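You operate a simulated robot arm through the tools that you are given. There is no shell and no other tool. Be economical: measure what you need, move in short steps, check, and stop when the job is done.

You are at the controls of a simulated two-armed robot. One attempt, no reset.

Task
Pick up the bottle from the top of the hopper bench with one hand, pass it to the other hand and put it on the shelf of the hopper bench. Set down upright: bottle.

The check looks at the end state, three seconds after you hand in, the way a careful person would. Anything else that was tipped, shoved, dropped, spilled or broken makes it a failure.

Robot
Two 7-joint arms with two-finger parallel grippers on one trunk, on a base that drives. Base frame: it is fixed to the floor where the robot stands at the start and does not move with it; the origin is under the middle of the robot, x ahead of it, y to its left, z up. Units: m, degrees, N and s.
The left shoulder is at the start at [0.11, 0.169, 1.49], the right one opposite. With the tool pointing down near the work surface each hand reaches from about 0.42 to 0.74 m from the robot's upright axis, wherever it stands, measured 20 degrees to its own side. Places, roughly: shelf of the hopper bench [0.9, 0.1, 0.3]. Payload 1.57 kg a hand.
Tool frame (each hand has its own): the origin (TCP) lies between the finger pads and is the grasp point; the fingertips stand 0.03 m ahead of it; z points along the fingers, y is the line along which they close. Largest opening 0.08 m; finger width 0.017, thickness 0.012; the body of the gripper, 0.04 by 0.082 m, starts 0.08 m behind the TCP.
Orientation is told as [roll, pitch, yaw] about the base's x, y, z axes, in that order, counted from this pose: with the fingers straight down and closing along the base's y, the tool's x points along the base's -x, its y along +y and its z along -z.

Tools
- The arms move only by the tool send_rows. It takes "left_motion", "right_motion" or both (then of equal length, played together; a hand with none holds still); each is a list of rows, each a list of 6 numbers: the shift along the tool's x, y, z in m, then the turn, a rotation vector about the tool's x, y, z in degrees. In form: [[tx, ty, tz, rx, ry, rz], ...]. A call has 1 to 8 rows; each row is the pose to reach, as a shift and turn from the pose commanded when the call began, along the tool's axes at that moment. "left_jaw" and "right_jaw" are, for a hand that has rows, the gripper command, from -1 (fully open) to 1 (shut), values between in proportion, set as the call begins (left out, the last holds). A row lasts 0.2 s, in which the tool goes at most 0.05 m and 8.6 degrees; a call with a longer step from one row to the next is refused whole, and so is a gripper value outside its range. A pose out of reach is approached as far as the arm can. The call stops where the force on the tool passes 40 N (or 10 N more than at its start, if that is more) or the arm is blocked; 0.2 s more then pass. Each finger travels about 0.072 m/s and halts on what it meets, pressing with about 24 N; the grip force reading is that of the motor and also rises with nothing between the fingers. The clock runs only during rows and for 0.2 s after the last one: add rows that repeat a pose to give the fingers time. The reply holds the time, the measured pose of the TCP, the force on the tool along the base axes, the opening and the grip force, in the units named above and with some noise, with the torque about the TCP (base axes, N m) and any sound that the robot's microphone picked up.
- Cameras (640 x 400 px; columns grow to the right, rows downward): "scene" is now at [0.1512, -0.0332, 1.675]; the picture's right is [-0.42, -0.91, 0.00], its down [-0.68, 0.31, -0.66] and it looks along [0.60, -0.28, -0.75] (base axes); focal length 296 px, centre (320, 200). "left" rides on the left gripper at [0.072, 0.007, -0.122] in its tool frame; the picture's right is [-0.09, 1.00, 0.00], its down [-0.84, -0.08, -0.54] and it looks along [-0.54, -0.05, 0.84] (tool axes); focal length 238 px, centre (320, 200). "right" rides on the right gripper at [0.072, -0.007, -0.122] in its tool frame; the picture's right is [0.09, 1.00, 0.00], its down [-0.84, 0.08, -0.54] and it looks along [-0.54, 0.05, 0.84] (tool axes); focal length 238 px, centre (320, 200). There is no depth. A picture from a camera that has moved, and an enlarged one, comes with that camera's place and axes in the base frame and with its lens.
- camera(camera): a new picture of that camera. The clock stands still meanwhile.
- move_column(by): slides the trunk up (or, below 0, down) by that many m; the arms and the scene camera ride with it, the base frame stays. It gives what a move gives, with no picture.
- roll_base(legs): drives the robot by 1 to 6 legs, each [ahead, left, turn to the left] in m, m and degrees, along the robot's own axes; the way and the turn of a leg run together, so that a leg with both is an arc; at most 1.5 m and 180 degrees a leg. The arms and the cameras ride along, it lands a little off, and it stops where it bumps. It gives what a move gives.
- turn_head(pan, tilt): turns the head with the scene camera to pan (to the left, within 86 degrees either way) and tilt (down, from -29 to 69), counted from straight ahead of the robot. It gives what a move gives.
- close_up(camera, box): a new picture of the part [left, top, right, bottom] of that camera's present view, enlarged. The clock stands still meanwhile.
- job_done(): hands the job in; it is judged then, once.

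Go step by step. Nothing tells you exact positions but the pictures and the camera data: compare them with the known pose of the tool, close in by small moves and look again before you grip or let go. The budget is 120 turns and 100 pictures, counting those below and the enlarged ones. Unless the task says otherwise, let go and move clear before handing in, and close with one line.

The tools are called after "Call:" by a JSON object that holds its "api" and its "payload". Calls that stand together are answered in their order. send_rows: Moves the arms, as the interface text tells. Its arguments: {"type":"object","properties":{"left_motion":{"type":"array"},"left_jaw":{"type":"number"},"right_motion":{"type":"array"},"right_jaw":{"type":"number"}},"required":[]} The other tools are called the same way: move_column (by) slides the trunk up or down; roll_base (legs) drives the base; turn_head (pan, tilt) turns the head that bears the scene camera; camera (camera) takes a picture; close_up (camera, box) takes an enlarged picture of a part of a camera's view; job_done () hands the job in.

At the start:

```text
t: 0.0
left_tcp_pos: [0.6225, -0.0555, 1.2226]
left_ee_rot: [0.1, -0.1, 0.0]
left_ft_force: [1.2, -0.2, -0.1]
left_ft_torque: [0.0, -0.04, 0.01]
left_grip_width: 0.08
left_grip_force: 0.1
right_tcp_pos: [0.4287, -0.5404, 0.9999]
right_ee_rot: [0.0, 0.0, 0.0]
right_ft_force: [0.1, -0.1, -0.1]
right_ft_torque: [0.03, -0.02, 0.02]
right_grip_width: 0.08
right_grip_force: 0.1
trunk travel left (down, up): [-0.804, 0.086]
robot x, y, heading: [0.0006, 0.0032, 0.0]
head pan, tilt: [-24.7, 48.6]
```

scene: 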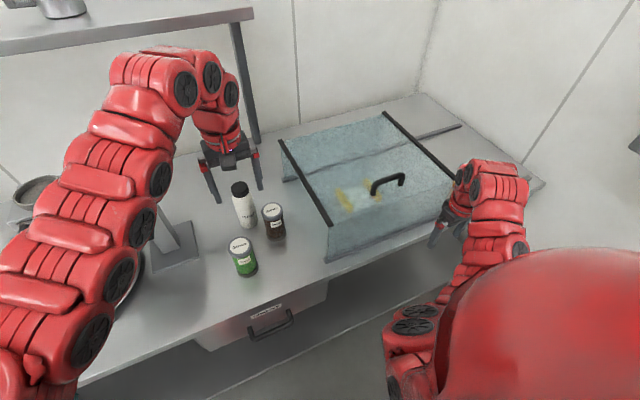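
right: 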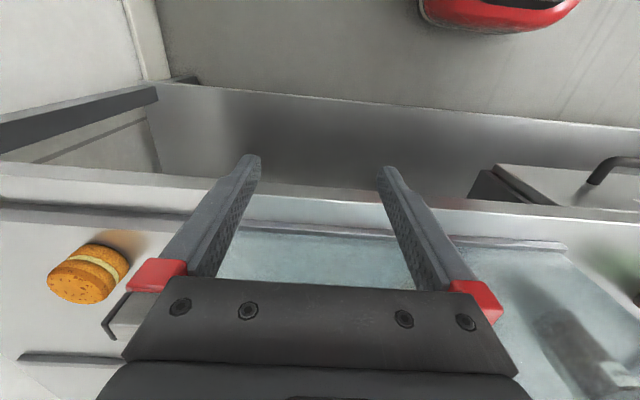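
left: 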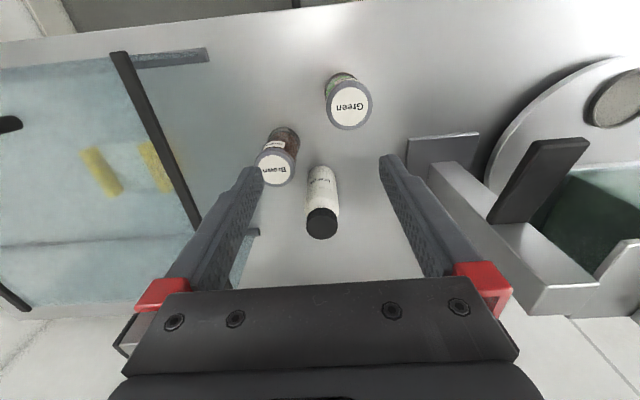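

The bottle (white, black cap) stands near [0.755, -0.07], base z≈0.91, top ≈1.085, with the brown and green jars close by. Next I look for the shelf beneath the bench.

Call:
{"api": "turn_head", "payload": {"pan": 10, "tilt": 60}}

Call:
{"api": "camera", "payload": {"camera": "scene"}}

Call:
{"api": "close_up", "payload": {"camera": "left", "box": [220, 50, 420, 250]}}

```text
t: 1.0
left_tcp_pos: [0.6215, -0.0555, 1.2213]
left_ee_rot: [0.0, 0.0, 0.1]
left_ft_force: [0.0, -0.9, -0.5]
left_ft_torque: [0.01, 0.0, 0.05]
left_grip_width: 0.0801
left_grip_force: 0.0
right_tcp_pos: [0.4292, -0.5419, 1.0003]
right_ee_rot: [0.1, 0.0, 0.0]
right_ft_force: [-0.2, -0.6, 0.4]
right_ft_torque: [-0.02, 0.01, -0.02]
right_grip_width: 0.0799
right_grip_force: 0.0
trunk travel left (down, up): [-0.804, 0.086]
robot x, y, heading: [-0.0012, 0.0014, -0.2]
head pan, tilt: [10.0, 60.0]
```

```text
96 pictures are left
camera scene: at [0.1458, 0.0109, 1.6606], right [0.17, -0.98, 0.0], down [-0.85, -0.15, -0.5], along [0.49, 0.09, -0.87], focal length 296 px, centre (320, 200)
```

scene: 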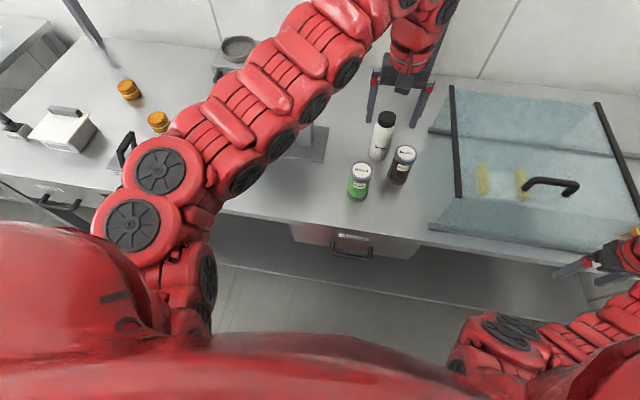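

```text
2.00 times, centred on (320, 150) of left
camera zoom: at [0.5489, -0.0499, 1.3443], right [0.09, 1.0, 0.0], down [0.84, -0.08, 0.54], along [0.54, -0.05, -0.84], focal length 477 px, centre (320, 300)
```

zoom: 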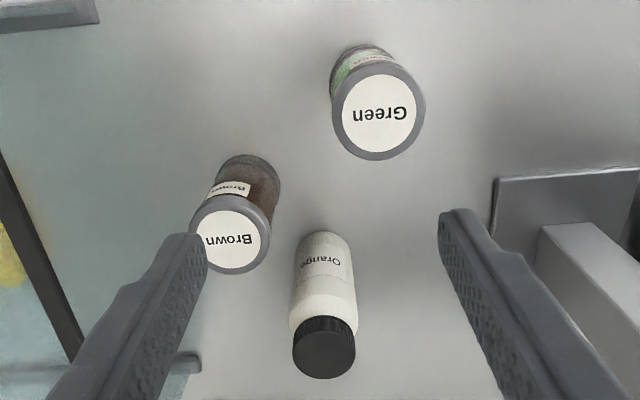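

The shelf is the low slab under the bench, whose front edge is at x≈0.5. I move the left hand above the bottle at its present height and raise the right hand clear.

Call:
{"api": "send_rows", "payload": {"left_motion": [[-0.04, -0.005, 0, 0, 0, 0], [-0.08, -0.01, 0, 0, 0, 0], [-0.12, -0.014, 0, 0, 0, 0], [-0.134, -0.014, 0, 0, 0, 0], [-0.134, -0.014, 0, 0, 0, 0]], "right_motion": [[0, 0, -0.04, 0, 0, 0], [0, 0, -0.08, 0, 0, 0], [0, 0, -0.12, 0, 0, 0], [0, 0, -0.15, 0, 0, 0], [0, 0, -0.15, 0, 0, 0]], "left_jaw": -1}}

Call:
{"api": "camera", "payload": {"camera": "left"}}

Call:
{"api": "camera", "payload": {"camera": "scene"}}

```text
t: 2.2
left_tcp_pos: [0.6756, -0.0578, 1.2196]
left_ee_rot: [0.0, 0.0, 0.1]
left_ft_force: [-0.4, -0.3, 0.3]
left_ft_torque: [0.04, -0.01, 0.04]
left_grip_width: 0.0799
left_grip_force: 0.0
left hand out of reach, approached as far as the arm can: row 2, 3, 4, 5
right_tcp_pos: [0.4545, -0.5707, 1.0495]
right_ee_rot: [0.0, 0.0, 0.1]
right_ft_force: [-0.1, 0.5, 1.0]
right_ft_torque: [-0.04, 0.02, -0.01]
right_grip_width: 0.0801
right_grip_force: 0.2
right hand out of reach, approached as far as the arm can: row 1, 2, 3, 4, 5
trunk travel left (down, up): [-0.804, 0.086]
robot x, y, heading: [-0.001, 0.0027, -0.4]
head pan, tilt: [10.0, 60.0]
```

```text
94 pictures are left
camera left: at [0.6025, -0.0516, 1.3415], right [0.09, 1.0, 0.0], down [0.84, -0.08, 0.54], along [0.54, -0.05, -0.84], focal length 238 px, centre (320, 200)
```

left: 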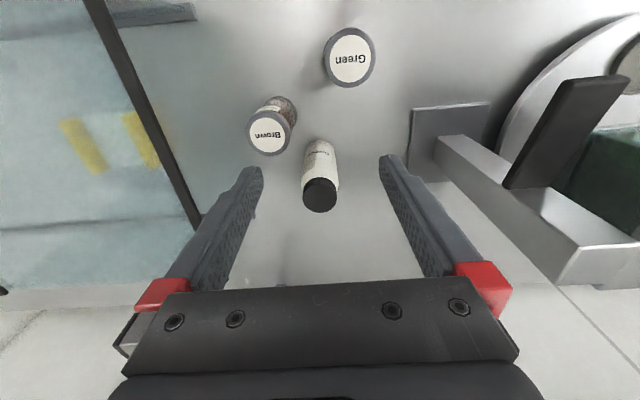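

```text
93 pictures are left
camera scene: at [0.1456, 0.0117, 1.6606], right [0.17, -0.98, 0.0], down [-0.85, -0.15, -0.5], along [0.49, 0.09, -0.87], focal length 296 px, centre (320, 200)
```

scene: 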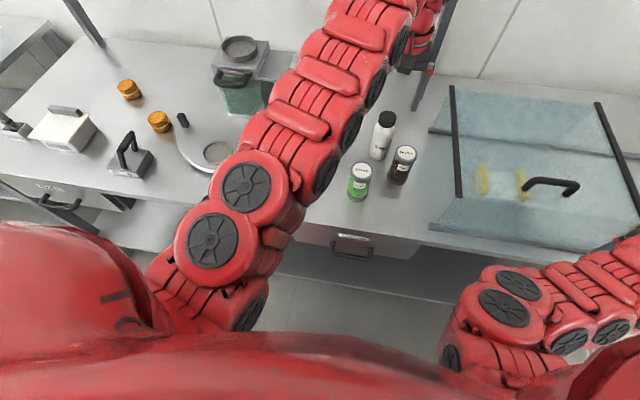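

The left arm is at its reach limit, so I need to drive closer later. First I retract the right hand and start turning it horizontal (fingers ahead), ready for the handover.

Call:
{"api": "send_rows", "payload": {"right_motion": [[0.03, 0.02, 0, 0, -8.5, 0], [0.06, 0.04, 0, 0, -17, 0], [0.08, 0.06, 0, 0, -25.5, 0], [0.09, 0.08, 0, 0, -34, 0], [0.09, 0.1, 0, 0, -42.5, 0], [0.09, 0.12, 0, 0, -51, 0], [0.09, 0.13, 0, 0, -59.5, 0], [0.09, 0.14, 0, 0, -68, 0]]}}

Call:
{"api": "camera", "payload": {"camera": "scene"}}

```text
t: 4.0
left_tcp_pos: [0.6749, -0.0571, 1.2202]
left_ee_rot: [-0.1, 0.0, 0.2]
left_ft_force: [0.0, 0.3, 0.9]
left_ft_torque: [-0.01, 0.02, 0.02]
left_grip_width: 0.0801
left_grip_force: 0.1
right_tcp_pos: [0.366, -0.4305, 1.0485]
right_ee_rot: [-0.4, -68.1, 0.2]
right_ft_force: [0.7, -0.4, 0.3]
right_ft_torque: [0.0, 0.0, -0.03]
right_grip_width: 0.0801
right_grip_force: 0.2
trunk travel left (down, up): [-0.804, 0.086]
robot x, y, heading: [0.0016, -0.0009, -0.4]
head pan, tilt: [10.0, 60.0]
```

```text
92 pictures are left
camera scene: at [0.1464, 0.0122, 1.6605], right [0.17, -0.98, 0.0], down [-0.85, -0.15, -0.5], along [0.49, 0.09, -0.87], focal length 296 px, centre (320, 200)
```

scene: 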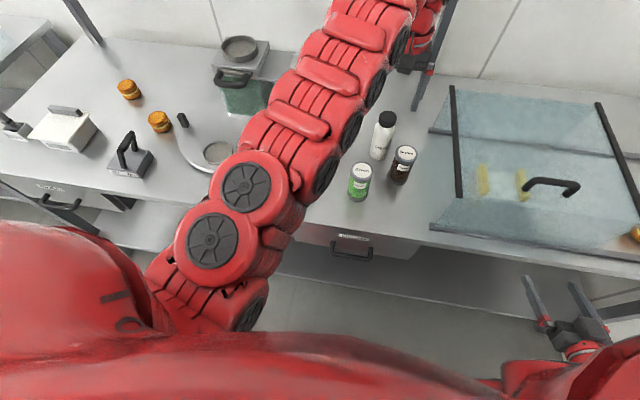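

Now I finish turning the right hand horizontal and lift it about 0.12 m.

Call:
{"api": "send_rows", "payload": {"right_motion": [[-0.037, 0, -0.015, 0, -7.5, 0], [-0.074, 0, -0.03, 0, -15, 0], [-0.11, 0, -0.045, 0, -22, 0], [-0.11, 0, -0.045, 0, -22, 0]]}}

Call:
{"api": "roll_base", "payload": {"legs": [[0.0, -0.12, 0]]}}

Call:
{"api": "camera", "payload": {"camera": "left"}}

Call:
{"api": "camera", "payload": {"camera": "scene"}}

```text
t: 5.0
left_tcp_pos: [0.6747, -0.0596, 1.2198]
left_ee_rot: [0.0, 0.0, 0.1]
left_ft_force: [-0.2, 0.0, 0.5]
left_ft_torque: [0.01, 0.01, -0.03]
left_grip_width: 0.0799
left_grip_force: 0.0
right_tcp_pos: [0.3647, -0.4307, 1.1676]
right_ee_rot: [172.4, -89.9, -172.5]
right_ft_force: [-0.5, -0.3, 0.4]
right_ft_torque: [0.0, -0.02, -0.01]
right_grip_width: 0.0802
right_grip_force: 0.1
trunk travel left (down, up): [-0.804, 0.086]
robot x, y, heading: [-0.0007, 0.0018, 0.3]
head pan, tilt: [10.0, 60.0]
```

```text
t: 6.2
left_tcp_pos: [0.6753, -0.1764, 1.2204]
left_ee_rot: [0.0, 0.0, 0.1]
left_ft_force: [0.0, 0.2, -0.3]
left_ft_torque: [-0.02, 0.02, 0.0]
left_grip_width: 0.0802
left_grip_force: 0.1
right_tcp_pos: [0.3649, -0.5485, 1.1665]
right_ee_rot: [-131.8, -89.8, 131.7]
right_ft_force: [-0.2, 0.2, -0.3]
right_ft_torque: [0.01, -0.01, 0.0]
right_grip_width: 0.0799
right_grip_force: 0.0
trunk travel left (down, up): [-0.804, 0.086]
robot x, y, heading: [0.0017, -0.1177, -0.3]
head pan, tilt: [10.0, 60.0]
```

```text
91 pictures are left
camera left: at [0.6025, -0.1699, 1.3414], right [0.09, 1.0, 0.0], down [0.84, -0.07, 0.54], along [0.54, -0.05, -0.84], focal length 238 px, centre (320, 200)
```

left: 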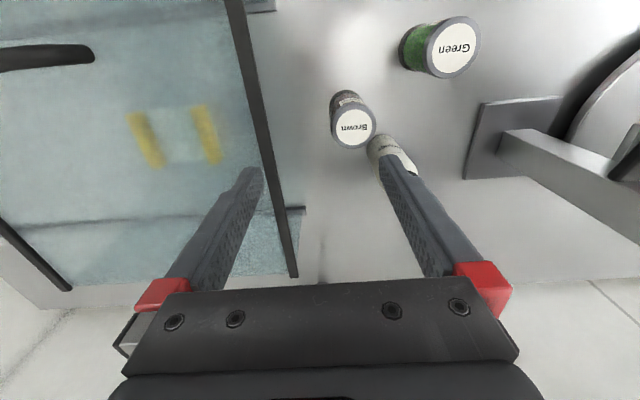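

```text
90 pictures are left
camera scene: at [0.1456, -0.1067, 1.6606], right [0.17, -0.98, 0.0], down [-0.85, -0.15, -0.5], along [0.49, 0.09, -0.87], focal length 296 px, centre (320, 200)
```

scene: 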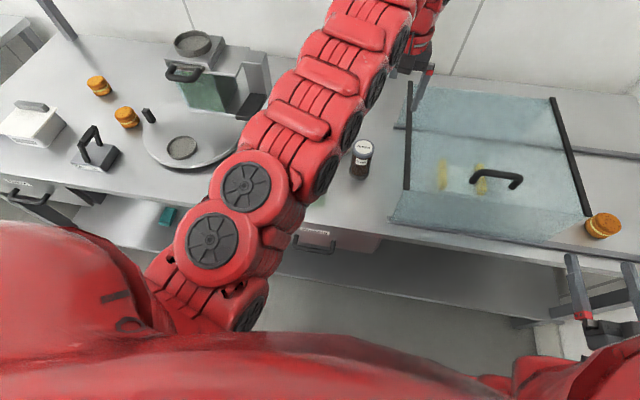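

The right hand is horizontal and clear. I drive ahead 0.09 m, then bring the left hand sideways over the bottle.

Call:
{"api": "roll_base", "payload": {"legs": [[0.09, 0, 0]]}}

Call:
{"api": "send_rows", "payload": {"left_motion": [[0, 0.04, 0, 0, 0, 0], [0.005, 0.08, 0, 0, 0, 0], [0.01, 0.107, 0, 0, 0, 0], [0.01, 0.107, 0, 0, 0, 0]]}}

Call:
{"api": "camera", "payload": {"camera": "left"}}

```text
t: 7.3
left_tcp_pos: [0.7641, -0.1777, 1.2205]
left_ee_rot: [0.0, 0.0, 0.1]
left_ft_force: [0.2, 0.2, 0.1]
left_ft_torque: [0.02, -0.03, 0.01]
left_grip_width: 0.08
left_grip_force: 0.1
right_tcp_pos: [0.4527, -0.5492, 1.1673]
right_ee_rot: [-170.2, -89.9, 170.1]
right_ft_force: [1.0, 0.5, -0.5]
right_ft_torque: [0.02, -0.03, -0.03]
right_grip_width: 0.0801
right_grip_force: 0.0
trunk travel left (down, up): [-0.804, 0.086]
robot x, y, heading: [0.0928, -0.1182, -0.2]
head pan, tilt: [10.0, 60.0]
```

```text
t: 8.3
left_tcp_pos: [0.7537, -0.0711, 1.2189]
left_ee_rot: [0.0, 0.0, 0.1]
left_ft_force: [-1.0, 0.0, 0.0]
left_ft_torque: [0.01, 0.0, -0.04]
left_grip_width: 0.08
left_grip_force: 0.0
right_tcp_pos: [0.4526, -0.55, 1.1677]
right_ee_rot: [178.6, -89.9, -178.5]
right_ft_force: [-0.6, -0.4, -0.6]
right_ft_torque: [0.02, 0.0, 0.01]
right_grip_width: 0.08
right_grip_force: 0.0
trunk travel left (down, up): [-0.804, 0.086]
robot x, y, heading: [0.0887, -0.1194, 0.2]
head pan, tilt: [10.0, 60.0]
```

```text
89 pictures are left
camera left: at [0.6806, -0.0635, 1.3409], right [0.09, 1.0, 0.0], down [0.84, -0.08, 0.54], along [0.54, -0.05, -0.84], focal length 238 px, centre (320, 200)
```

left: 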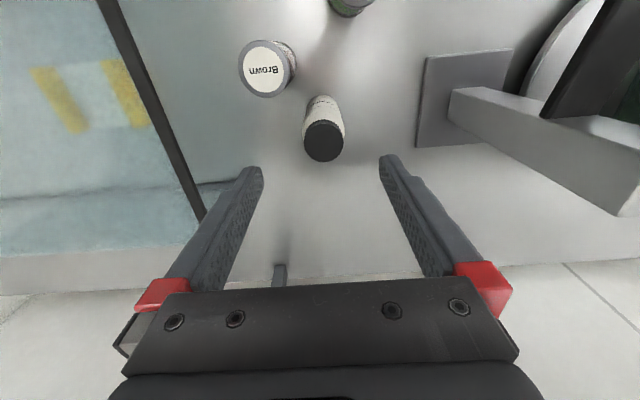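

The bottle is centred sideways and looks slightly farther ahead, x≈0.775. I descend part way and look again.

Call:
{"api": "send_rows", "payload": {"left_motion": [[-0.01, 0, 0.03, 0, 0, 0], [-0.02, 0.003, 0.06, 0, 0, 0], [-0.02, 0.003, 0.075, 0, 0, 0], [-0.02, 0.003, 0.075, 0, 0, 0]]}}

Call:
{"api": "camera", "payload": {"camera": "left"}}

Call:
{"api": "turn_head", "payload": {"pan": 0, "tilt": 45}}

Call:
{"api": "camera", "payload": {"camera": "scene"}}

```text
t: 9.3
left_tcp_pos: [0.7736, -0.0675, 1.1455]
left_ee_rot: [0.0, 0.0, 0.1]
left_ft_force: [-0.3, 0.5, 0.5]
left_ft_torque: [-0.01, -0.01, 0.02]
left_grip_width: 0.0799
left_grip_force: 0.2
right_tcp_pos: [0.454, -0.5501, 1.1666]
right_ee_rot: [-178.2, -90.0, 178.2]
right_ft_force: [0.4, 0.5, -0.1]
right_ft_torque: [0.03, -0.02, 0.01]
right_grip_width: 0.0801
right_grip_force: 0.2
trunk travel left (down, up): [-0.804, 0.086]
robot x, y, heading: [0.0863, -0.1166, -0.1]
head pan, tilt: [10.0, 60.0]
```

```text
88 pictures are left
camera left: at [0.7013, -0.0613, 1.2664], right [0.09, 1.0, 0.0], down [0.84, -0.08, 0.54], along [0.54, -0.05, -0.84], focal length 238 px, centre (320, 200)
```

left: 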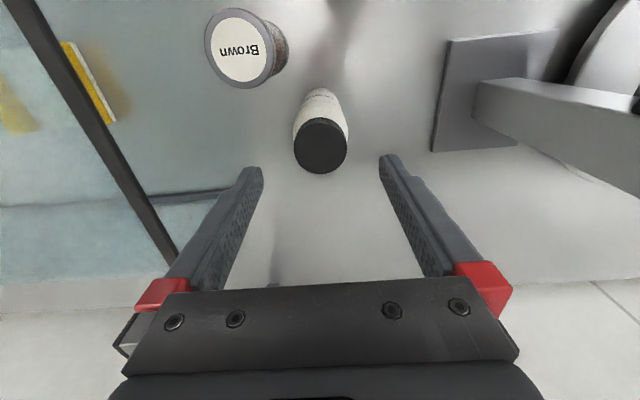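

```text
t: 10.1
left_tcp_pos: [0.7736, -0.0681, 1.1446]
left_ee_rot: [-0.1, 0.0, 0.0]
left_ft_force: [-0.2, -0.1, 0.0]
left_ft_torque: [-0.02, 0.02, -0.02]
left_grip_width: 0.08
left_grip_force: 0.0
right_tcp_pos: [0.454, -0.5503, 1.1677]
right_ee_rot: [-173.1, -90.0, 172.9]
right_ft_force: [-0.7, -1.3, -0.5]
right_ft_torque: [-0.02, 0.0, 0.01]
right_grip_width: 0.0798
right_grip_force: 0.0
trunk travel left (down, up): [-0.804, 0.086]
robot x, y, heading: [0.088, -0.1205, 0.0]
head pan, tilt: [0.0, 45.0]
```

```text
87 pictures are left
camera scene: at [0.2503, -0.1196, 1.68], right [0.0, -1.0, 0.0], down [-0.71, 0.0, -0.71], along [0.71, 0.0, -0.71], focal length 296 px, centre (320, 200)
```

scene: 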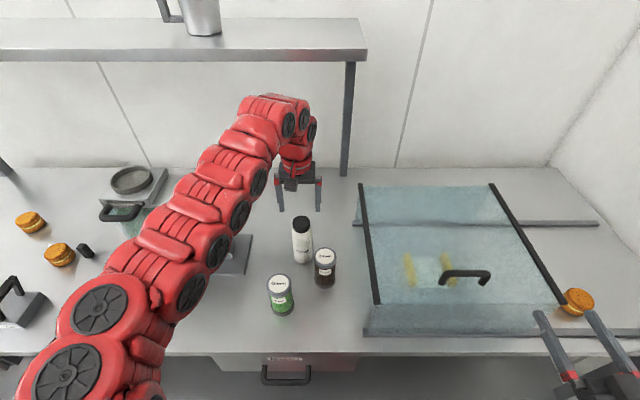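

The bottle axis is at about x 0.769, y -0.068. I take a closer look at its shape before choosing the grip height.

Call:
{"api": "close_up", "payload": {"camera": "scene", "box": [255, 160, 355, 280]}}

```text
3.33 times, centred on (305, 220) of scene
camera zoom: at [0.2503, -0.1196, 1.68], right [0.0, -1.0, 0.0], down [-0.71, 0.0, -0.71], along [0.71, 0.0, -0.71], focal length 988 px, centre (370, 133)
```

zoom: 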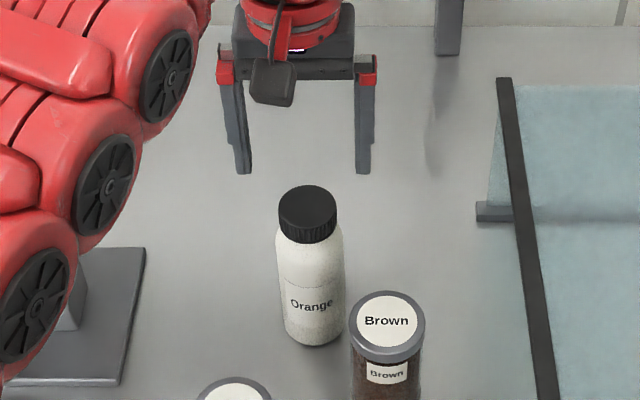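

The cap is about 0.045 wide and the body about 0.05. I lower the left hand around the cap and shoulder to z≈1.045, leaving the lower body free for the other hand.

Call:
{"api": "send_rows", "payload": {"left_motion": [[0.004, 0, 0.03, 0, 0, 0], [0.004, 0, 0.06, 0, 0, 0], [0.004, 0, 0.085, 0, 0, 0], [0.004, 0, 0.1, 0, 0, 0], [0.004, 0, 0.1, 0, 0, 0]]}}

Call:
{"api": "camera", "payload": {"camera": "left"}}

Call:
{"api": "close_up", "payload": {"camera": "scene", "box": [255, 160, 355, 280]}}

```text
t: 11.3
left_tcp_pos: [0.7698, -0.0698, 1.0451]
left_ee_rot: [0.0, -0.1, 0.1]
left_ft_force: [0.1, 1.1, 0.4]
left_ft_torque: [0.0, 0.02, -0.02]
left_grip_width: 0.0798
left_grip_force: 0.0
right_tcp_pos: [0.4545, -0.5505, 1.1669]
right_ee_rot: [-173.6, -90.0, 173.5]
right_ft_force: [-0.3, 0.7, -0.4]
right_ft_torque: [-0.02, 0.04, -0.02]
right_grip_width: 0.08
right_grip_force: 0.1
trunk travel left (down, up): [-0.804, 0.086]
robot x, y, heading: [0.0917, -0.121, -0.1]
head pan, tilt: [0.0, 45.0]
```

```text
85 pictures are left
camera left: at [0.6969, -0.0615, 1.1669], right [0.09, 1.0, 0.0], down [0.84, -0.08, 0.54], along [0.54, -0.05, -0.84], focal length 238 px, centre (320, 200)
```

left: 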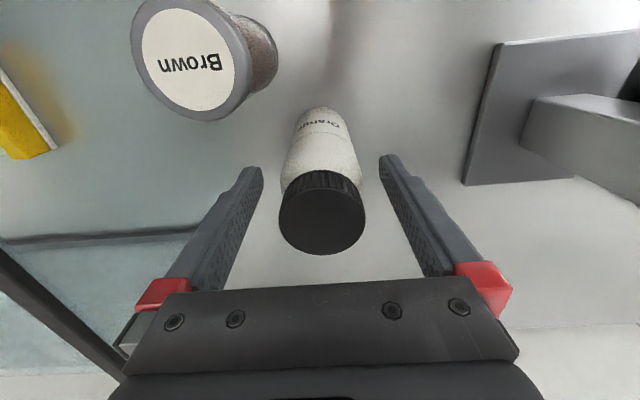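

```text
3.33 times, centred on (305, 220) of scene
camera zoom: at [0.2502, -0.1197, 1.6801], right [0.0, -1.0, 0.0], down [-0.71, 0.0, -0.71], along [0.71, 0.0, -0.71], focal length 988 px, centre (370, 133)
```

zoom: 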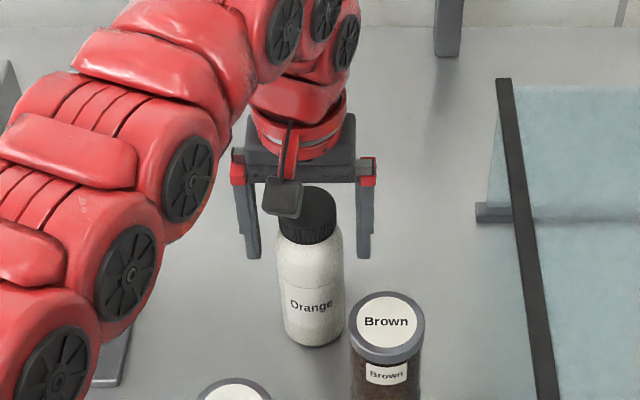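

The cap sits between the fingers, a few mm behind centre. I nudge and close.

Call:
{"api": "send_rows", "payload": {"left_motion": [[0.004, 0.002, 0, 0, 0, 0], [0.004, 0.002, 0, 0, 0, 0]]}}

Call:
{"api": "send_rows", "payload": {"left_motion": [[0, 0, 0, 0, 0, 0], [0, 0, 0, 0, 0, 0], [0, 0, 0, 0, 0, 0], [0, 0, 0, 0, 0, 0], [0, 0, 0, 0, 0, 0]], "left_jaw": 1}}

Call:
{"api": "camera", "payload": {"camera": "left"}}

```text
t: 11.9
left_tcp_pos: [0.765, -0.0675, 1.0449]
left_ee_rot: [0.0, 0.0, 0.1]
left_ft_force: [0.7, 0.4, 0.4]
left_ft_torque: [-0.04, 0.02, 0.0]
left_grip_width: 0.0799
left_grip_force: 0.0
right_tcp_pos: [0.4545, -0.5508, 1.1661]
right_ee_rot: [167.9, -90.0, -167.9]
right_ft_force: [-0.5, 0.4, -0.5]
right_ft_torque: [0.0, 0.01, 0.0]
right_grip_width: 0.0799
right_grip_force: 0.0
trunk travel left (down, up): [-0.804, 0.086]
robot x, y, heading: [0.0857, -0.1206, -0.3]
head pan, tilt: [0.0, 45.0]
```

```text
t: 13.1
left_tcp_pos: [0.7651, -0.067, 1.0452]
left_ee_rot: [0.0, 0.0, 0.1]
left_ft_force: [-0.7, -2.1, 1.1]
left_ft_torque: [-0.11, -0.04, 0.0]
left_grip_width: 0.0551
left_grip_force: 23.7
right_tcp_pos: [0.4533, -0.5499, 1.1672]
right_ee_rot: [166.9, -90.0, -167.0]
right_ft_force: [-0.4, 0.0, -0.1]
right_ft_torque: [-0.01, 0.01, 0.02]
right_grip_width: 0.0801
right_grip_force: 0.2
trunk travel left (down, up): [-0.804, 0.086]
robot x, y, heading: [0.0906, -0.1171, -0.2]
head pan, tilt: [0.0, 45.0]
```

```text
83 pictures are left
camera left: at [0.6928, -0.06, 1.1668], right [0.09, 1.0, 0.0], down [0.84, -0.08, 0.54], along [0.54, -0.05, -0.84], focal length 238 px, centre (320, 200)
```

left: 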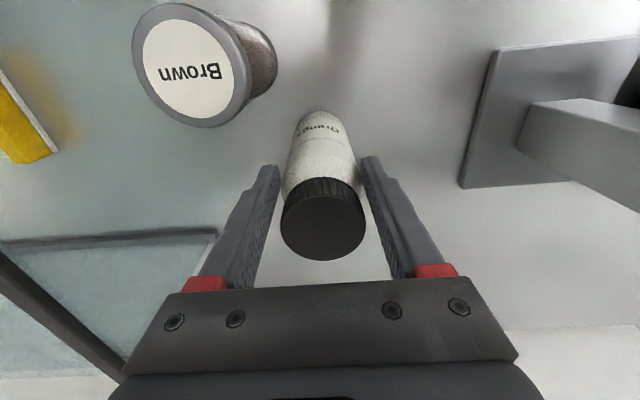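

Gripped at a width of 0.055, on the shoulder. I lift straight up.

Call:
{"api": "send_rows", "payload": {"left_motion": [[0, 0, -0.02, 0, 0, 0], [0, 0, -0.05, 0, 0, 0], [0, 0, -0.085, 0, 0, 0], [0, 0, -0.12, 0, 0, 0], [0, 0, -0.15, 0, 0, 0], [0, 0, -0.17, 0, 0, 0]]}}

Call:
{"api": "camera", "payload": {"camera": "scene"}}

```text
t: 14.5
left_tcp_pos: [0.7653, -0.0668, 1.2148]
left_ee_rot: [0.1, 0.1, 0.1]
left_ft_force: [-1.0, 0.3, -3.9]
left_ft_torque: [0.01, 0.04, -0.02]
left_grip_width: 0.0554
left_grip_force: 24.0
right_tcp_pos: [0.4548, -0.5504, 1.1671]
right_ee_rot: [154.7, -90.0, -154.7]
right_ft_force: [-0.4, 0.2, -0.5]
right_ft_torque: [-0.02, 0.0, -0.01]
right_grip_width: 0.0801
right_grip_force: 0.0
trunk travel left (down, up): [-0.804, 0.086]
robot x, y, heading: [0.0879, -0.1199, -0.1]
head pan, tilt: [0.0, 45.0]
```

```text
82 pictures are left
camera scene: at [0.2507, -0.1199, 1.68], right [0.0, -1.0, 0.0], down [-0.71, 0.0, -0.71], along [0.71, 0.0, -0.71], focal length 296 px, centre (320, 200)
```

scene: 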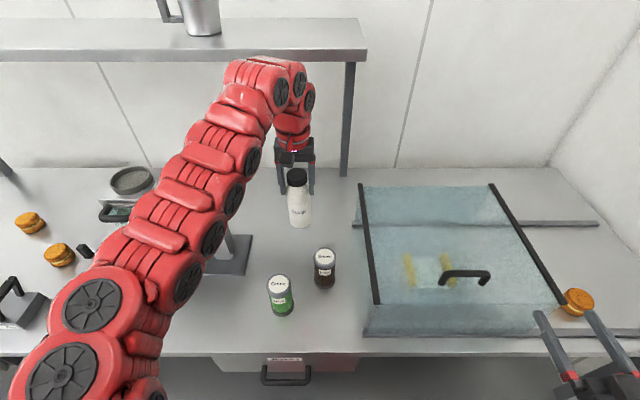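

The bottle is up (bottom z≈1.08, above the jars). I back the robot away from the bench so the handover happens in open air.

Call:
{"api": "roll_base", "payload": {"legs": [[-0.38, 0, 0]]}}

Call:
{"api": "camera", "payload": {"camera": "scene"}}

```text
t: 16.9
left_tcp_pos: [0.3878, -0.0688, 1.2147]
left_ee_rot: [0.0, 0.1, 0.0]
left_ft_force: [0.5, -0.2, -2.9]
left_ft_torque: [-0.02, 0.04, 0.01]
left_grip_width: 0.055
left_grip_force: 24.0
right_tcp_pos: [0.0724, -0.5497, 1.1664]
right_ee_rot: [-17.2, -89.9, 17.1]
right_ft_force: [0.0, 0.2, -1.4]
right_ft_torque: [-0.04, -0.02, -0.01]
right_grip_width: 0.0801
right_grip_force: 0.0
trunk travel left (down, up): [-0.804, 0.086]
robot x, y, heading: [-0.2921, -0.1176, -0.1]
head pan, tilt: [0.0, 45.0]
```

```text
81 pictures are left
camera scene: at [-0.1285, -0.1192, 1.6799], right [0.0, -1.0, 0.0], down [-0.71, 0.0, -0.71], along [0.71, 0.0, -0.71], focal length 296 px, centre (320, 200)
```

scene: 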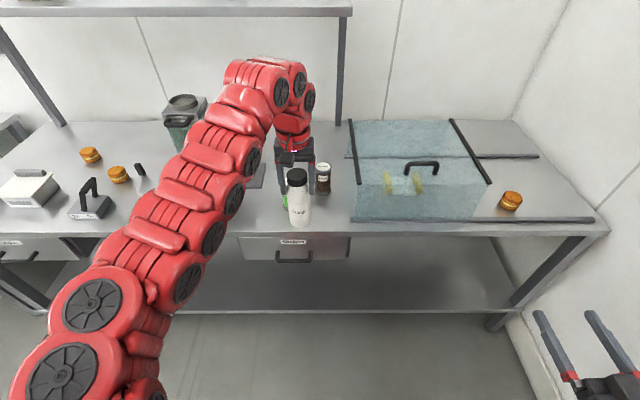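

Clear floor, good view of an empty stretch of shelf. I bring the bottle in to about [0.308, -0.198] and the right hand, tilted 25° from level, to just short of it.

Call:
{"api": "send_rows", "payload": {"left_motion": [[0.016, -0.026, 0, 0, 0, 0], [0.032, -0.052, 0, 0, 0, 0], [0.048, -0.078, 0, 0, 0, 0], [0.064, -0.104, 0, 0, 0, 0], [0.08, -0.13, 0, 0, 0, 0], [0.08, -0.13, 0, 0, 0, 0]]}}

Call:
{"api": "send_rows", "payload": {"right_motion": [[0.004, 0.044, 0.014, 0, 3.1, 0], [0.008, 0.088, 0.028, 0, 6.2, 0], [0.012, 0.132, 0.042, 0, 9.3, 0], [0.016, 0.176, 0.056, 0, 12.4, 0], [0.02, 0.22, 0.07, 0, 15.5, 0], [0.024, 0.264, 0.085, 0, 18.6, 0], [0.028, 0.308, 0.1, 0, 21.7, 0], [0.031, 0.352, 0.116, 0, 25, 0]]}}

Call:
{"api": "camera", "payload": {"camera": "scene"}}

Call:
{"api": "camera", "payload": {"camera": "right"}}

```text
t: 18.3
left_tcp_pos: [0.3071, -0.1973, 1.2152]
left_ee_rot: [0.0, 0.0, -0.1]
left_ft_force: [0.7, 0.3, -4.0]
left_ft_torque: [0.0, 0.04, 0.0]
left_grip_width: 0.0553
left_grip_force: 24.3
right_tcp_pos: [0.0719, -0.5501, 1.167]
right_ee_rot: [-79.3, -89.9, 79.1]
right_ft_force: [1.1, 0.4, 0.3]
right_ft_torque: [-0.01, 0.01, 0.0]
right_grip_width: 0.0801
right_grip_force: 0.2
trunk travel left (down, up): [-0.804, 0.086]
robot x, y, heading: [-0.2905, -0.1179, -0.2]
head pan, tilt: [0.0, 45.0]
```

```text
t: 20.1
left_tcp_pos: [0.3079, -0.1968, 1.2136]
left_ee_rot: [0.1, 0.1, -0.1]
left_ft_force: [0.4, 0.3, -4.1]
left_ft_torque: [0.01, 0.06, -0.01]
left_grip_width: 0.0552
left_grip_force: 23.4
right_tcp_pos: [0.2434, -0.2533, 1.0215]
right_ee_rot: [0.3, -66.6, -2.1]
right_ft_force: [-1.4, 8.9, 0.7]
right_ft_torque: [-0.38, -0.02, -0.82]
right_grip_width: 0.0799
right_grip_force: 0.0
right hand out of reach, approached as far as the arm can: row 2, 3, 4, 5, 6, 7, 8
trunk travel left (down, up): [-0.804, 0.086]
robot x, y, heading: [-0.2936, -0.1183, -0.1]
head pan, tilt: [0.0, 45.0]
```

```text
80 pictures are left
camera scene: at [-0.1284, -0.1186, 1.6799], right [0.0, -1.0, 0.0], down [-0.71, 0.0, -0.71], along [0.71, 0.0, -0.71], focal length 296 px, centre (320, 200)
```

scene: 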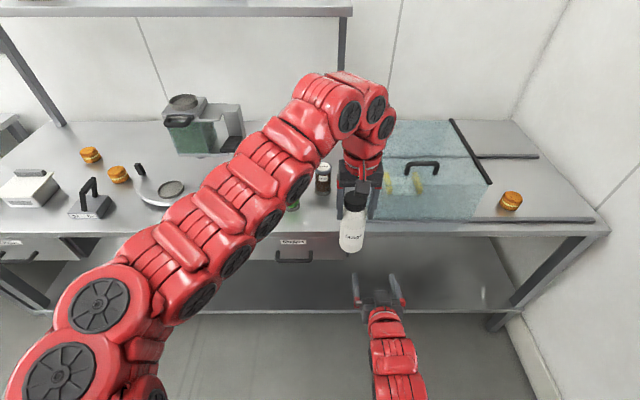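

```text
79 pictures are left
camera right: at [0.1022, -0.2567, 1.0049], right [-0.01, 1.0, -0.08], down [-0.16, 0.08, 0.98], along [0.99, 0.02, 0.16], focal length 238 px, centre (320, 200)
```

right: 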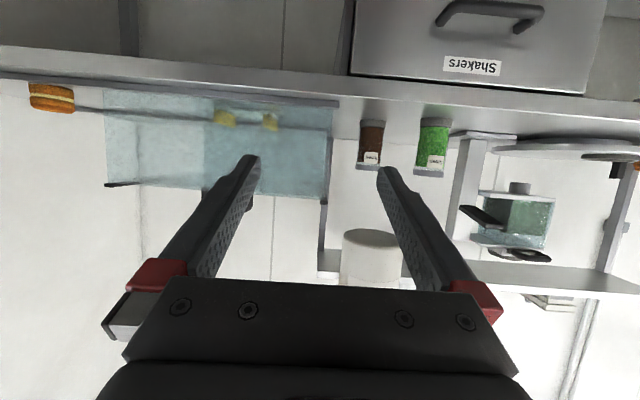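

The right arm could not fold that far and ended at [0.243, -0.253, 1.02], with a slight side force. I ease it outward and check the force, then I'll move the bottle to suit it.

Call:
{"api": "send_rows", "payload": {"right_motion": [[0, -0.02, 0, 0, 0, 0], [0, -0.03, 0, 0, 0, 0], [0, -0.03, 0, 0, 0, 0]]}}

```text
t: 20.9
left_tcp_pos: [0.3068, -0.1976, 1.2159]
left_ee_rot: [0.1, 0.0, -0.1]
left_ft_force: [-0.3, -0.1, -3.9]
left_ft_torque: [0.0, 0.06, -0.01]
left_grip_width: 0.0553
left_grip_force: 23.7
right_tcp_pos: [0.2394, -0.2651, 1.0156]
right_ee_rot: [0.0, -65.1, -0.3]
right_ft_force: [0.3, -0.5, 0.1]
right_ft_torque: [0.02, -0.01, 0.01]
right_grip_width: 0.0799
right_grip_force: 0.1
right hand out of reach, approached as far as the arm can: row 1, 2, 3
trunk travel left (down, up): [-0.804, 0.086]
robot x, y, heading: [-0.2905, -0.1201, -0.0]
head pan, tilt: [0.0, 45.0]
```

Force is gone. I move the bottle ahead to about [0.365, -0.255] to give the right arm room.

Call:
{"api": "send_rows", "payload": {"left_motion": [[-0.02, -0.02, 0, 0, 0, 0], [-0.04, -0.04, 0, 0, 0, 0], [-0.06, -0.06, 0, 0, 0, 0], [-0.06, -0.06, 0, 0, 0, 0]]}}

Call:
{"api": "send_rows", "payload": {"right_motion": [[-0.01, 0, 0.02, 0, 0, 0], [-0.018, 0, 0.04, 0, 0, 0], [-0.018, 0, 0.04, 0, 0, 0]]}}

Call:
{"api": "camera", "payload": {"camera": "scene"}}

Call:
{"api": "camera", "payload": {"camera": "right"}}

```text
t: 21.9
left_tcp_pos: [0.3536, -0.243, 1.2143]
left_ee_rot: [0.0, 0.0, -0.1]
left_ft_force: [0.0, -0.2, -4.2]
left_ft_torque: [-0.01, 0.07, -0.02]
left_grip_width: 0.055
left_grip_force: 24.1
left hand out of reach, approached as far as the arm can: row 3, 4
right_tcp_pos: [0.2401, -0.265, 1.016]
right_ee_rot: [-0.2, -65.1, -0.2]
right_ft_force: [-0.6, -0.6, 0.0]
right_ft_torque: [0.0, -0.02, -0.04]
right_grip_width: 0.0801
right_grip_force: 0.0
trunk travel left (down, up): [-0.804, 0.086]
robot x, y, heading: [-0.2889, -0.1185, 0.2]
head pan, tilt: [0.0, 45.0]
```

```text
t: 22.7
left_tcp_pos: [0.3516, -0.2435, 1.2142]
left_ee_rot: [0.1, 0.1, 0.0]
left_ft_force: [-0.2, -0.8, -3.4]
left_ft_torque: [-0.04, 0.02, 0.03]
left_grip_width: 0.055
left_grip_force: 24.2
right_tcp_pos: [0.2816, -0.2678, 1.0158]
right_ee_rot: [0.0, -64.9, -0.2]
right_ft_force: [-0.3, 0.6, 0.3]
right_ft_torque: [0.01, 0.02, 0.01]
right_grip_width: 0.08
right_grip_force: 0.0
trunk travel left (down, up): [-0.804, 0.086]
robot x, y, heading: [-0.2919, -0.1192, -0.1]
head pan, tilt: [0.0, 45.0]
```

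```text
78 pictures are left
camera scene: at [-0.1301, -0.1197, 1.6801], right [0.0, -1.0, 0.0], down [-0.71, 0.0, -0.71], along [0.71, 0.0, -0.71], focal length 296 px, centre (320, 200)
```

scene: 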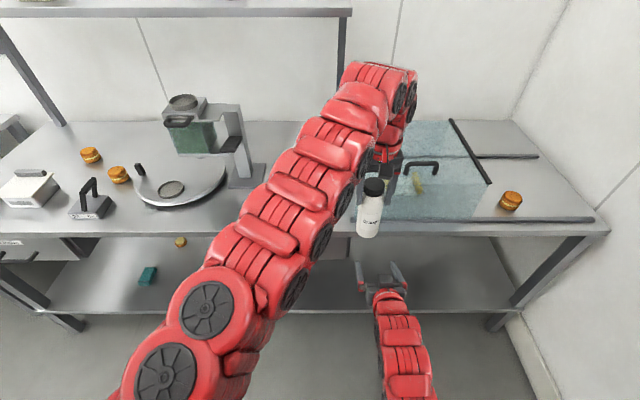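

```text
77 pictures are left
camera right: at [0.1424, -0.2732, 1.0026], right [-0.03, 1.0, -0.08], down [-0.14, 0.08, 0.99], along [0.99, 0.05, 0.13], focal length 238 px, centre (320, 200)
```

right: 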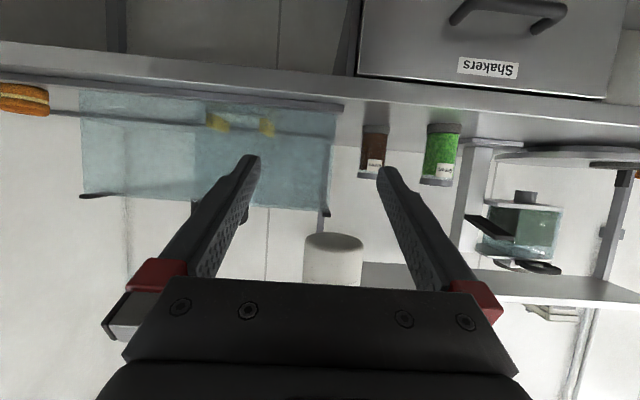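

The right hand is steady at [0.282, -0.268, 1.016]. I lower the bottle while shifting it ahead and right, so it stands just in front of the open right fingers.

Call:
{"api": "send_rows", "payload": {"left_motion": [[0, 0, 0.03, 0, 0, 0], [-0.01, -0.01, 0.045, 0, 0, 0], [-0.03, -0.025, 0.05, 0, 0, 0], [-0.03, -0.025, 0.08, 0, 0, 0], [-0.03, -0.025, 0.105, 0, 0, 0], [-0.03, -0.025, 0.118, 0, 0, 0], [-0.03, -0.025, 0.118, 0, 0, 0]]}}

Call:
{"api": "camera", "payload": {"camera": "right"}}

Call:
{"api": "camera", "payload": {"camera": "scene"}}

```text
t: 24.3
left_tcp_pos: [0.3555, -0.26, 1.1165]
left_ee_rot: [0.0, 0.0, -0.1]
left_ft_force: [-0.5, -0.1, -4.2]
left_ft_torque: [0.01, 0.07, 0.02]
left_grip_width: 0.0549
left_grip_force: 24.1
left hand out of reach, approached as far as the arm can: row 2, 3, 4, 5, 6, 7
right_tcp_pos: [0.2831, -0.2665, 1.0147]
right_ee_rot: [0.1, -64.9, -0.3]
right_ft_force: [0.7, 0.3, -0.2]
right_ft_torque: [-0.03, 0.03, 0.03]
right_grip_width: 0.08
right_grip_force: 0.1
trunk travel left (down, up): [-0.804, 0.086]
robot x, y, heading: [-0.2918, -0.1174, -0.0]
head pan, tilt: [0.0, 45.0]
```

```text
76 pictures are left
camera right: at [0.1431, -0.2732, 1.0023], right [-0.03, 1.0, -0.08], down [-0.14, 0.08, 0.99], along [0.99, 0.05, 0.13], focal length 238 px, centre (320, 200)
```

right: 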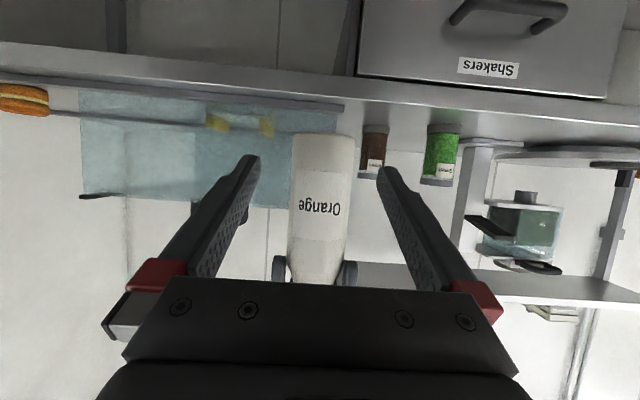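

```text
75 pictures are left
camera scene: at [-0.1288, -0.1199, 1.6799], right [0.0, -1.0, 0.0], down [-0.71, 0.0, -0.71], along [0.71, 0.0, -0.71], focal length 296 px, centre (320, 200)
```

scene: 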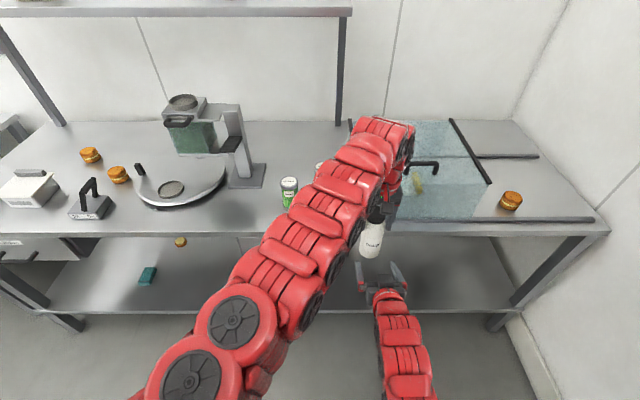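

The bottle is centred between the right fingers. I raise the right hand 2 cm and slide it ahead around the lower body.

Call:
{"api": "send_rows", "payload": {"right_motion": [[-0.018, 0.005, -0.0085, 0, 0, 0], [-0.028, 0.005, 0.0135, 0, 0, 0], [-0.038, 0.005, 0.0345, 0, 0, 0], [-0.0477, 0.005, 0.055, 0, 0, 0], [-0.0477, 0.005, 0.055, 0, 0, 0]]}}

Call:
{"api": "camera", "payload": {"camera": "right"}}

Call:
{"api": "close_up", "payload": {"camera": "scene", "box": [320, 180, 440, 300]}}

```text
t: 25.5
left_tcp_pos: [0.3557, -0.2609, 1.1157]
left_ee_rot: [-0.1, 0.0, 0.0]
left_ft_force: [-0.1, -0.4, -3.8]
left_ft_torque: [-0.01, 0.07, 0.03]
left_grip_width: 0.055
left_grip_force: 24.2
right_tcp_pos: [0.3541, -0.2616, 1.0346]
right_ee_rot: [0.0, -65.0, -0.3]
right_ft_force: [-0.3, -0.1, 0.2]
right_ft_torque: [-0.02, -0.04, -0.03]
right_grip_width: 0.08
right_grip_force: 0.0
trunk travel left (down, up): [-0.804, 0.086]
robot x, y, heading: [-0.2913, -0.1189, -0.2]
head pan, tilt: [0.0, 45.0]
```

```text
74 pictures are left
camera right: at [0.2141, -0.268, 1.0222], right [-0.03, 1.0, -0.08], down [-0.14, 0.08, 0.99], along [0.99, 0.05, 0.13], focal length 238 px, centre (320, 200)
```

right: 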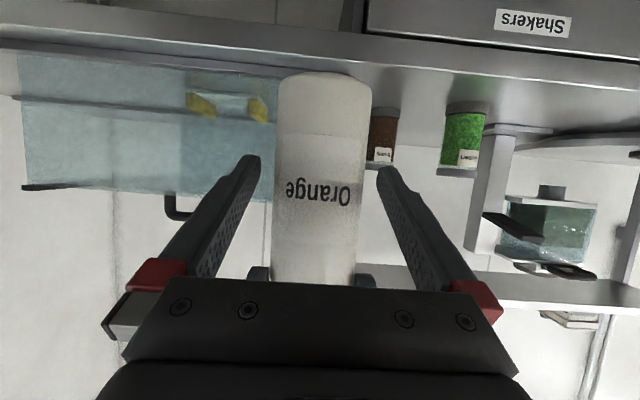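

```text
3.33 times, centred on (380, 240) of scene
camera zoom: at [-0.1295, -0.1194, 1.68], right [0.0, -1.0, 0.0], down [-0.71, 0.0, -0.71], along [0.71, 0.0, -0.71], focal length 988 px, centre (120, 67)
```

zoom: 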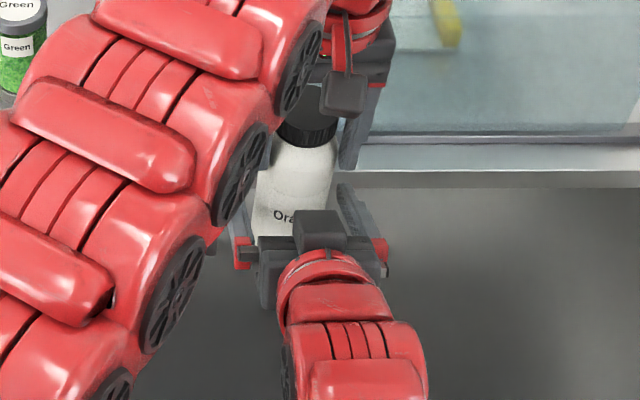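

The bottle is between the right fingers, bottom at z≈0.98. I close the right hand.

Call:
{"api": "send_rows", "payload": {"right_motion": [[0, 0, 0, 0, 0, 0], [0, 0, 0, 0, 0, 0], [0, 0, 0, 0, 0, 0], [0, 0, 0, 0, 0, 0], [0, 0, 0, 0, 0, 0]], "right_jaw": 1}}

Call:
{"api": "camera", "payload": {"camera": "right"}}

```text
t: 26.7
left_tcp_pos: [0.3554, -0.2617, 1.1155]
left_ee_rot: [0.1, 0.2, -0.1]
left_ft_force: [-3.9, 5.2, -1.9]
left_ft_torque: [0.58, 0.19, 0.13]
left_grip_width: 0.0551
left_grip_force: 24.3
right_tcp_pos: [0.3541, -0.2614, 1.0342]
right_ee_rot: [-0.2, -65.0, -0.3]
right_ft_force: [4.1, -5.6, -0.2]
right_ft_torque: [-0.15, 0.19, -0.09]
right_grip_width: 0.0569
right_grip_force: 24.1
trunk travel left (down, up): [-0.804, 0.086]
robot x, y, heading: [-0.2911, -0.119, -0.1]
head pan, tilt: [0.0, 45.0]
```

```text
72 pictures are left
camera right: at [0.214, -0.268, 1.022], right [-0.03, 1.0, -0.08], down [-0.14, 0.08, 0.99], along [0.99, 0.05, 0.13], focal length 238 px, centre (320, 200)
```

right: 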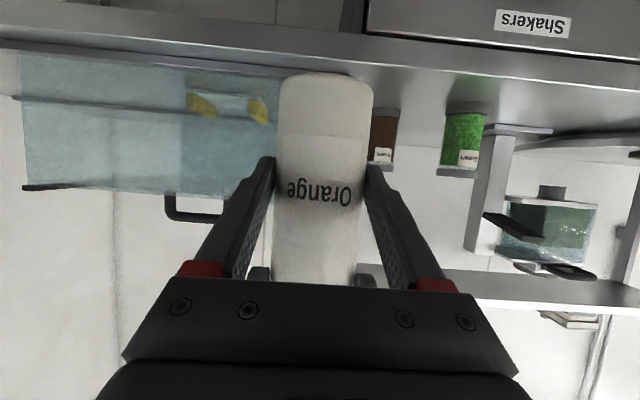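

Both hands hold the bottle. I open the left hand and let it rise straight up off the cap.

Call:
{"api": "send_rows", "payload": {"left_motion": [[0, 0, 0, 0, 0, 0], [0, 0, 0, 0, 0, 0], [0, 0, 0, 0, 0, 0], [0, 0, 0, 0, 0, 0]], "left_jaw": -1}}

Call:
{"api": "send_rows", "payload": {"left_motion": [[0, 0, -0.02, 0, 0, 0], [0, 0, -0.05, 0, 0, 0], [0, 0, -0.08, 0, 0, 0], [0, 0, -0.1, 0, 0, 0]]}}

Call:
{"api": "camera", "payload": {"camera": "right"}}

Call:
{"api": "camera", "payload": {"camera": "left"}}

```text
t: 27.7
left_tcp_pos: [0.3557, -0.262, 1.1155]
left_ee_rot: [0.1, 0.0, -0.1]
left_ft_force: [0.0, 0.1, 0.2]
left_ft_torque: [0.04, 0.02, -0.01]
left_grip_width: 0.08
left_grip_force: 0.0
right_tcp_pos: [0.3542, -0.2595, 1.0344]
right_ee_rot: [0.1, -65.0, -0.2]
right_ft_force: [-0.2, -0.1, 0.2]
right_ft_torque: [-0.04, 0.09, 0.0]
right_grip_width: 0.0571
right_grip_force: 24.1
trunk travel left (down, up): [-0.804, 0.086]
robot x, y, heading: [-0.2928, -0.1202, -0.1]
head pan, tilt: [0.0, 45.0]
```

```text
t: 28.7
left_tcp_pos: [0.344, -0.257, 1.2074]
left_ee_rot: [0.0, 0.1, -0.2]
left_ft_force: [0.1, -0.5, 1.0]
left_ft_torque: [0.0, 0.0, -0.02]
left_grip_width: 0.0799
left_grip_force: 0.0
left hand out of reach, approached as far as the arm can: row 2, 3, 4
right_tcp_pos: [0.3558, -0.2608, 1.0335]
right_ee_rot: [-0.1, -65.0, -0.2]
right_ft_force: [-0.5, -0.4, 0.1]
right_ft_torque: [0.03, 0.05, 0.02]
right_grip_width: 0.0572
right_grip_force: 23.8
trunk travel left (down, up): [-0.804, 0.086]
robot x, y, heading: [-0.292, -0.1166, -0.0]
head pan, tilt: [0.0, 45.0]
```

```text
71 pictures are left
camera right: at [0.2141, -0.2674, 1.0219], right [-0.03, 1.0, -0.08], down [-0.14, 0.08, 0.99], along [0.99, 0.05, 0.13], focal length 238 px, centre (320, 200)
```

right: 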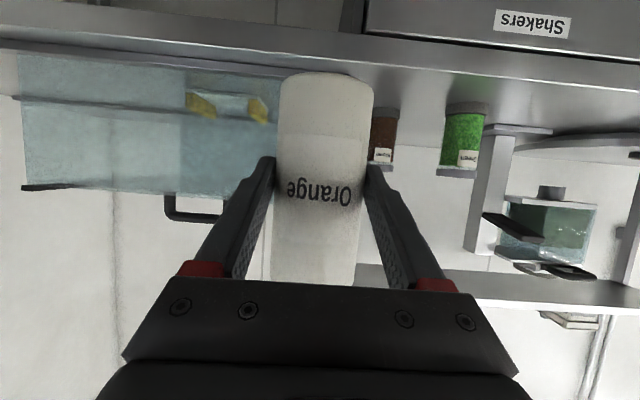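

```text
70 pictures are left
camera left: at [0.2722, -0.2505, 1.3304], right [0.09, 1.0, 0.0], down [0.84, -0.08, 0.54], along [0.54, -0.05, -0.84], focal length 238 px, centre (320, 200)
```

left: 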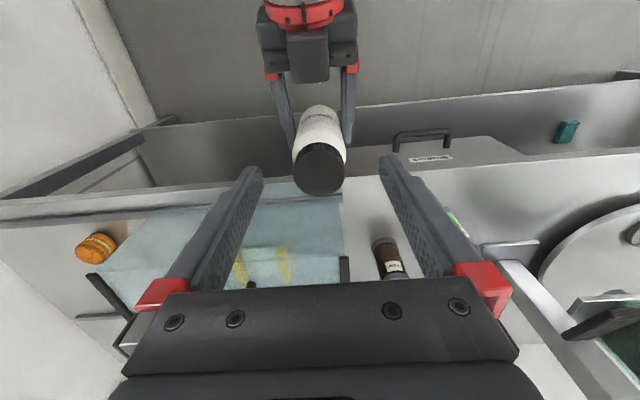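

The right hand holds the bottle upright on its own. I move the left hand away to the left and back, tucking it in before lowering.

Call:
{"api": "send_rows", "payload": {"left_motion": [[0, 0.045, 0, 0, 0, 0], [0, 0.09, 0, 0, 0, 0], [0, 0.135, 0, 0, 0, 0], [0.02, 0.18, 0, 0, 0, 0], [0.04, 0.225, 0, 0, 0, 0], [0.06, 0.27, 0, 0, 0, 0], [0.08, 0.315, 0, 0, 0, 0], [0.1, 0.36, 0, 0, 0, 0]]}}

Call:
{"api": "send_rows", "payload": {"left_motion": [[0.03, 0.03, 0, 0, 0, 0], [0.06, 0.06, 0, 0, 0, 0], [0.09, 0.09, 0, 0, 0, 0], [0.12, 0.12, 0, 0, 0, 0], [0.15, 0.14, 0, 0, 0, 0], [0.18, 0.16, 0, 0, 0, 0], [0.21, 0.17, 0, 0, 0, 0], [0.24, 0.18, 0, 0, 0, 0]]}}

Call:
{"api": "camera", "payload": {"camera": "scene"}}

```text
t: 30.5
left_tcp_pos: [0.334, 0.1042, 1.2268]
left_ee_rot: [0.0, -0.1, -0.3]
left_ft_force: [0.2, -0.4, 0.5]
left_ft_torque: [0.02, 0.01, 0.0]
left_grip_width: 0.08
left_grip_force: 0.0
left hand out of reach, approached as far as the arm can: row 5, 6, 7, 8
right_tcp_pos: [0.354, -0.2635, 1.0349]
right_ee_rot: [0.1, -65.0, -0.5]
right_ft_force: [0.2, -0.4, 0.9]
right_ft_torque: [0.07, 0.04, 0.02]
right_grip_width: 0.0569
right_grip_force: 23.4
trunk travel left (down, up): [-0.804, 0.086]
robot x, y, heading: [-0.2901, -0.1192, -0.3]
head pan, tilt: [0.0, 45.0]
```

```text
t: 32.3
left_tcp_pos: [0.2407, 0.3453, 1.2218]
left_ee_rot: [0.0, 0.0, 0.0]
left_ft_force: [-0.5, 1.1, 0.4]
left_ft_torque: [-0.01, -0.02, -0.03]
left_grip_width: 0.0801
left_grip_force: 0.0
left hand out of reach, approached as far as the arm can: row 1, 2, 3, 4, 5, 6, 7, 8
right_tcp_pos: [0.3536, -0.2592, 1.0355]
right_ee_rot: [-0.1, -65.0, -0.1]
right_ft_force: [-0.6, 0.6, 0.0]
right_ft_torque: [0.02, 0.06, 0.01]
right_grip_width: 0.0571
right_grip_force: 23.5
trunk travel left (down, up): [-0.804, 0.086]
robot x, y, heading: [-0.2928, -0.1175, -0.3]
head pan, tilt: [0.0, 45.0]
```

```text
69 pictures are left
camera scene: at [-0.1301, -0.1184, 1.6801], right [0.0, -1.0, 0.0], down [-0.71, 0.0, -0.71], along [0.71, 0.0, -0.71], focal length 296 px, centre (320, 200)
```

scene: 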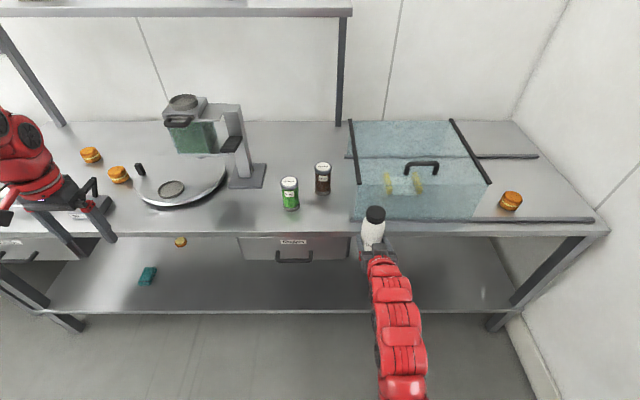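

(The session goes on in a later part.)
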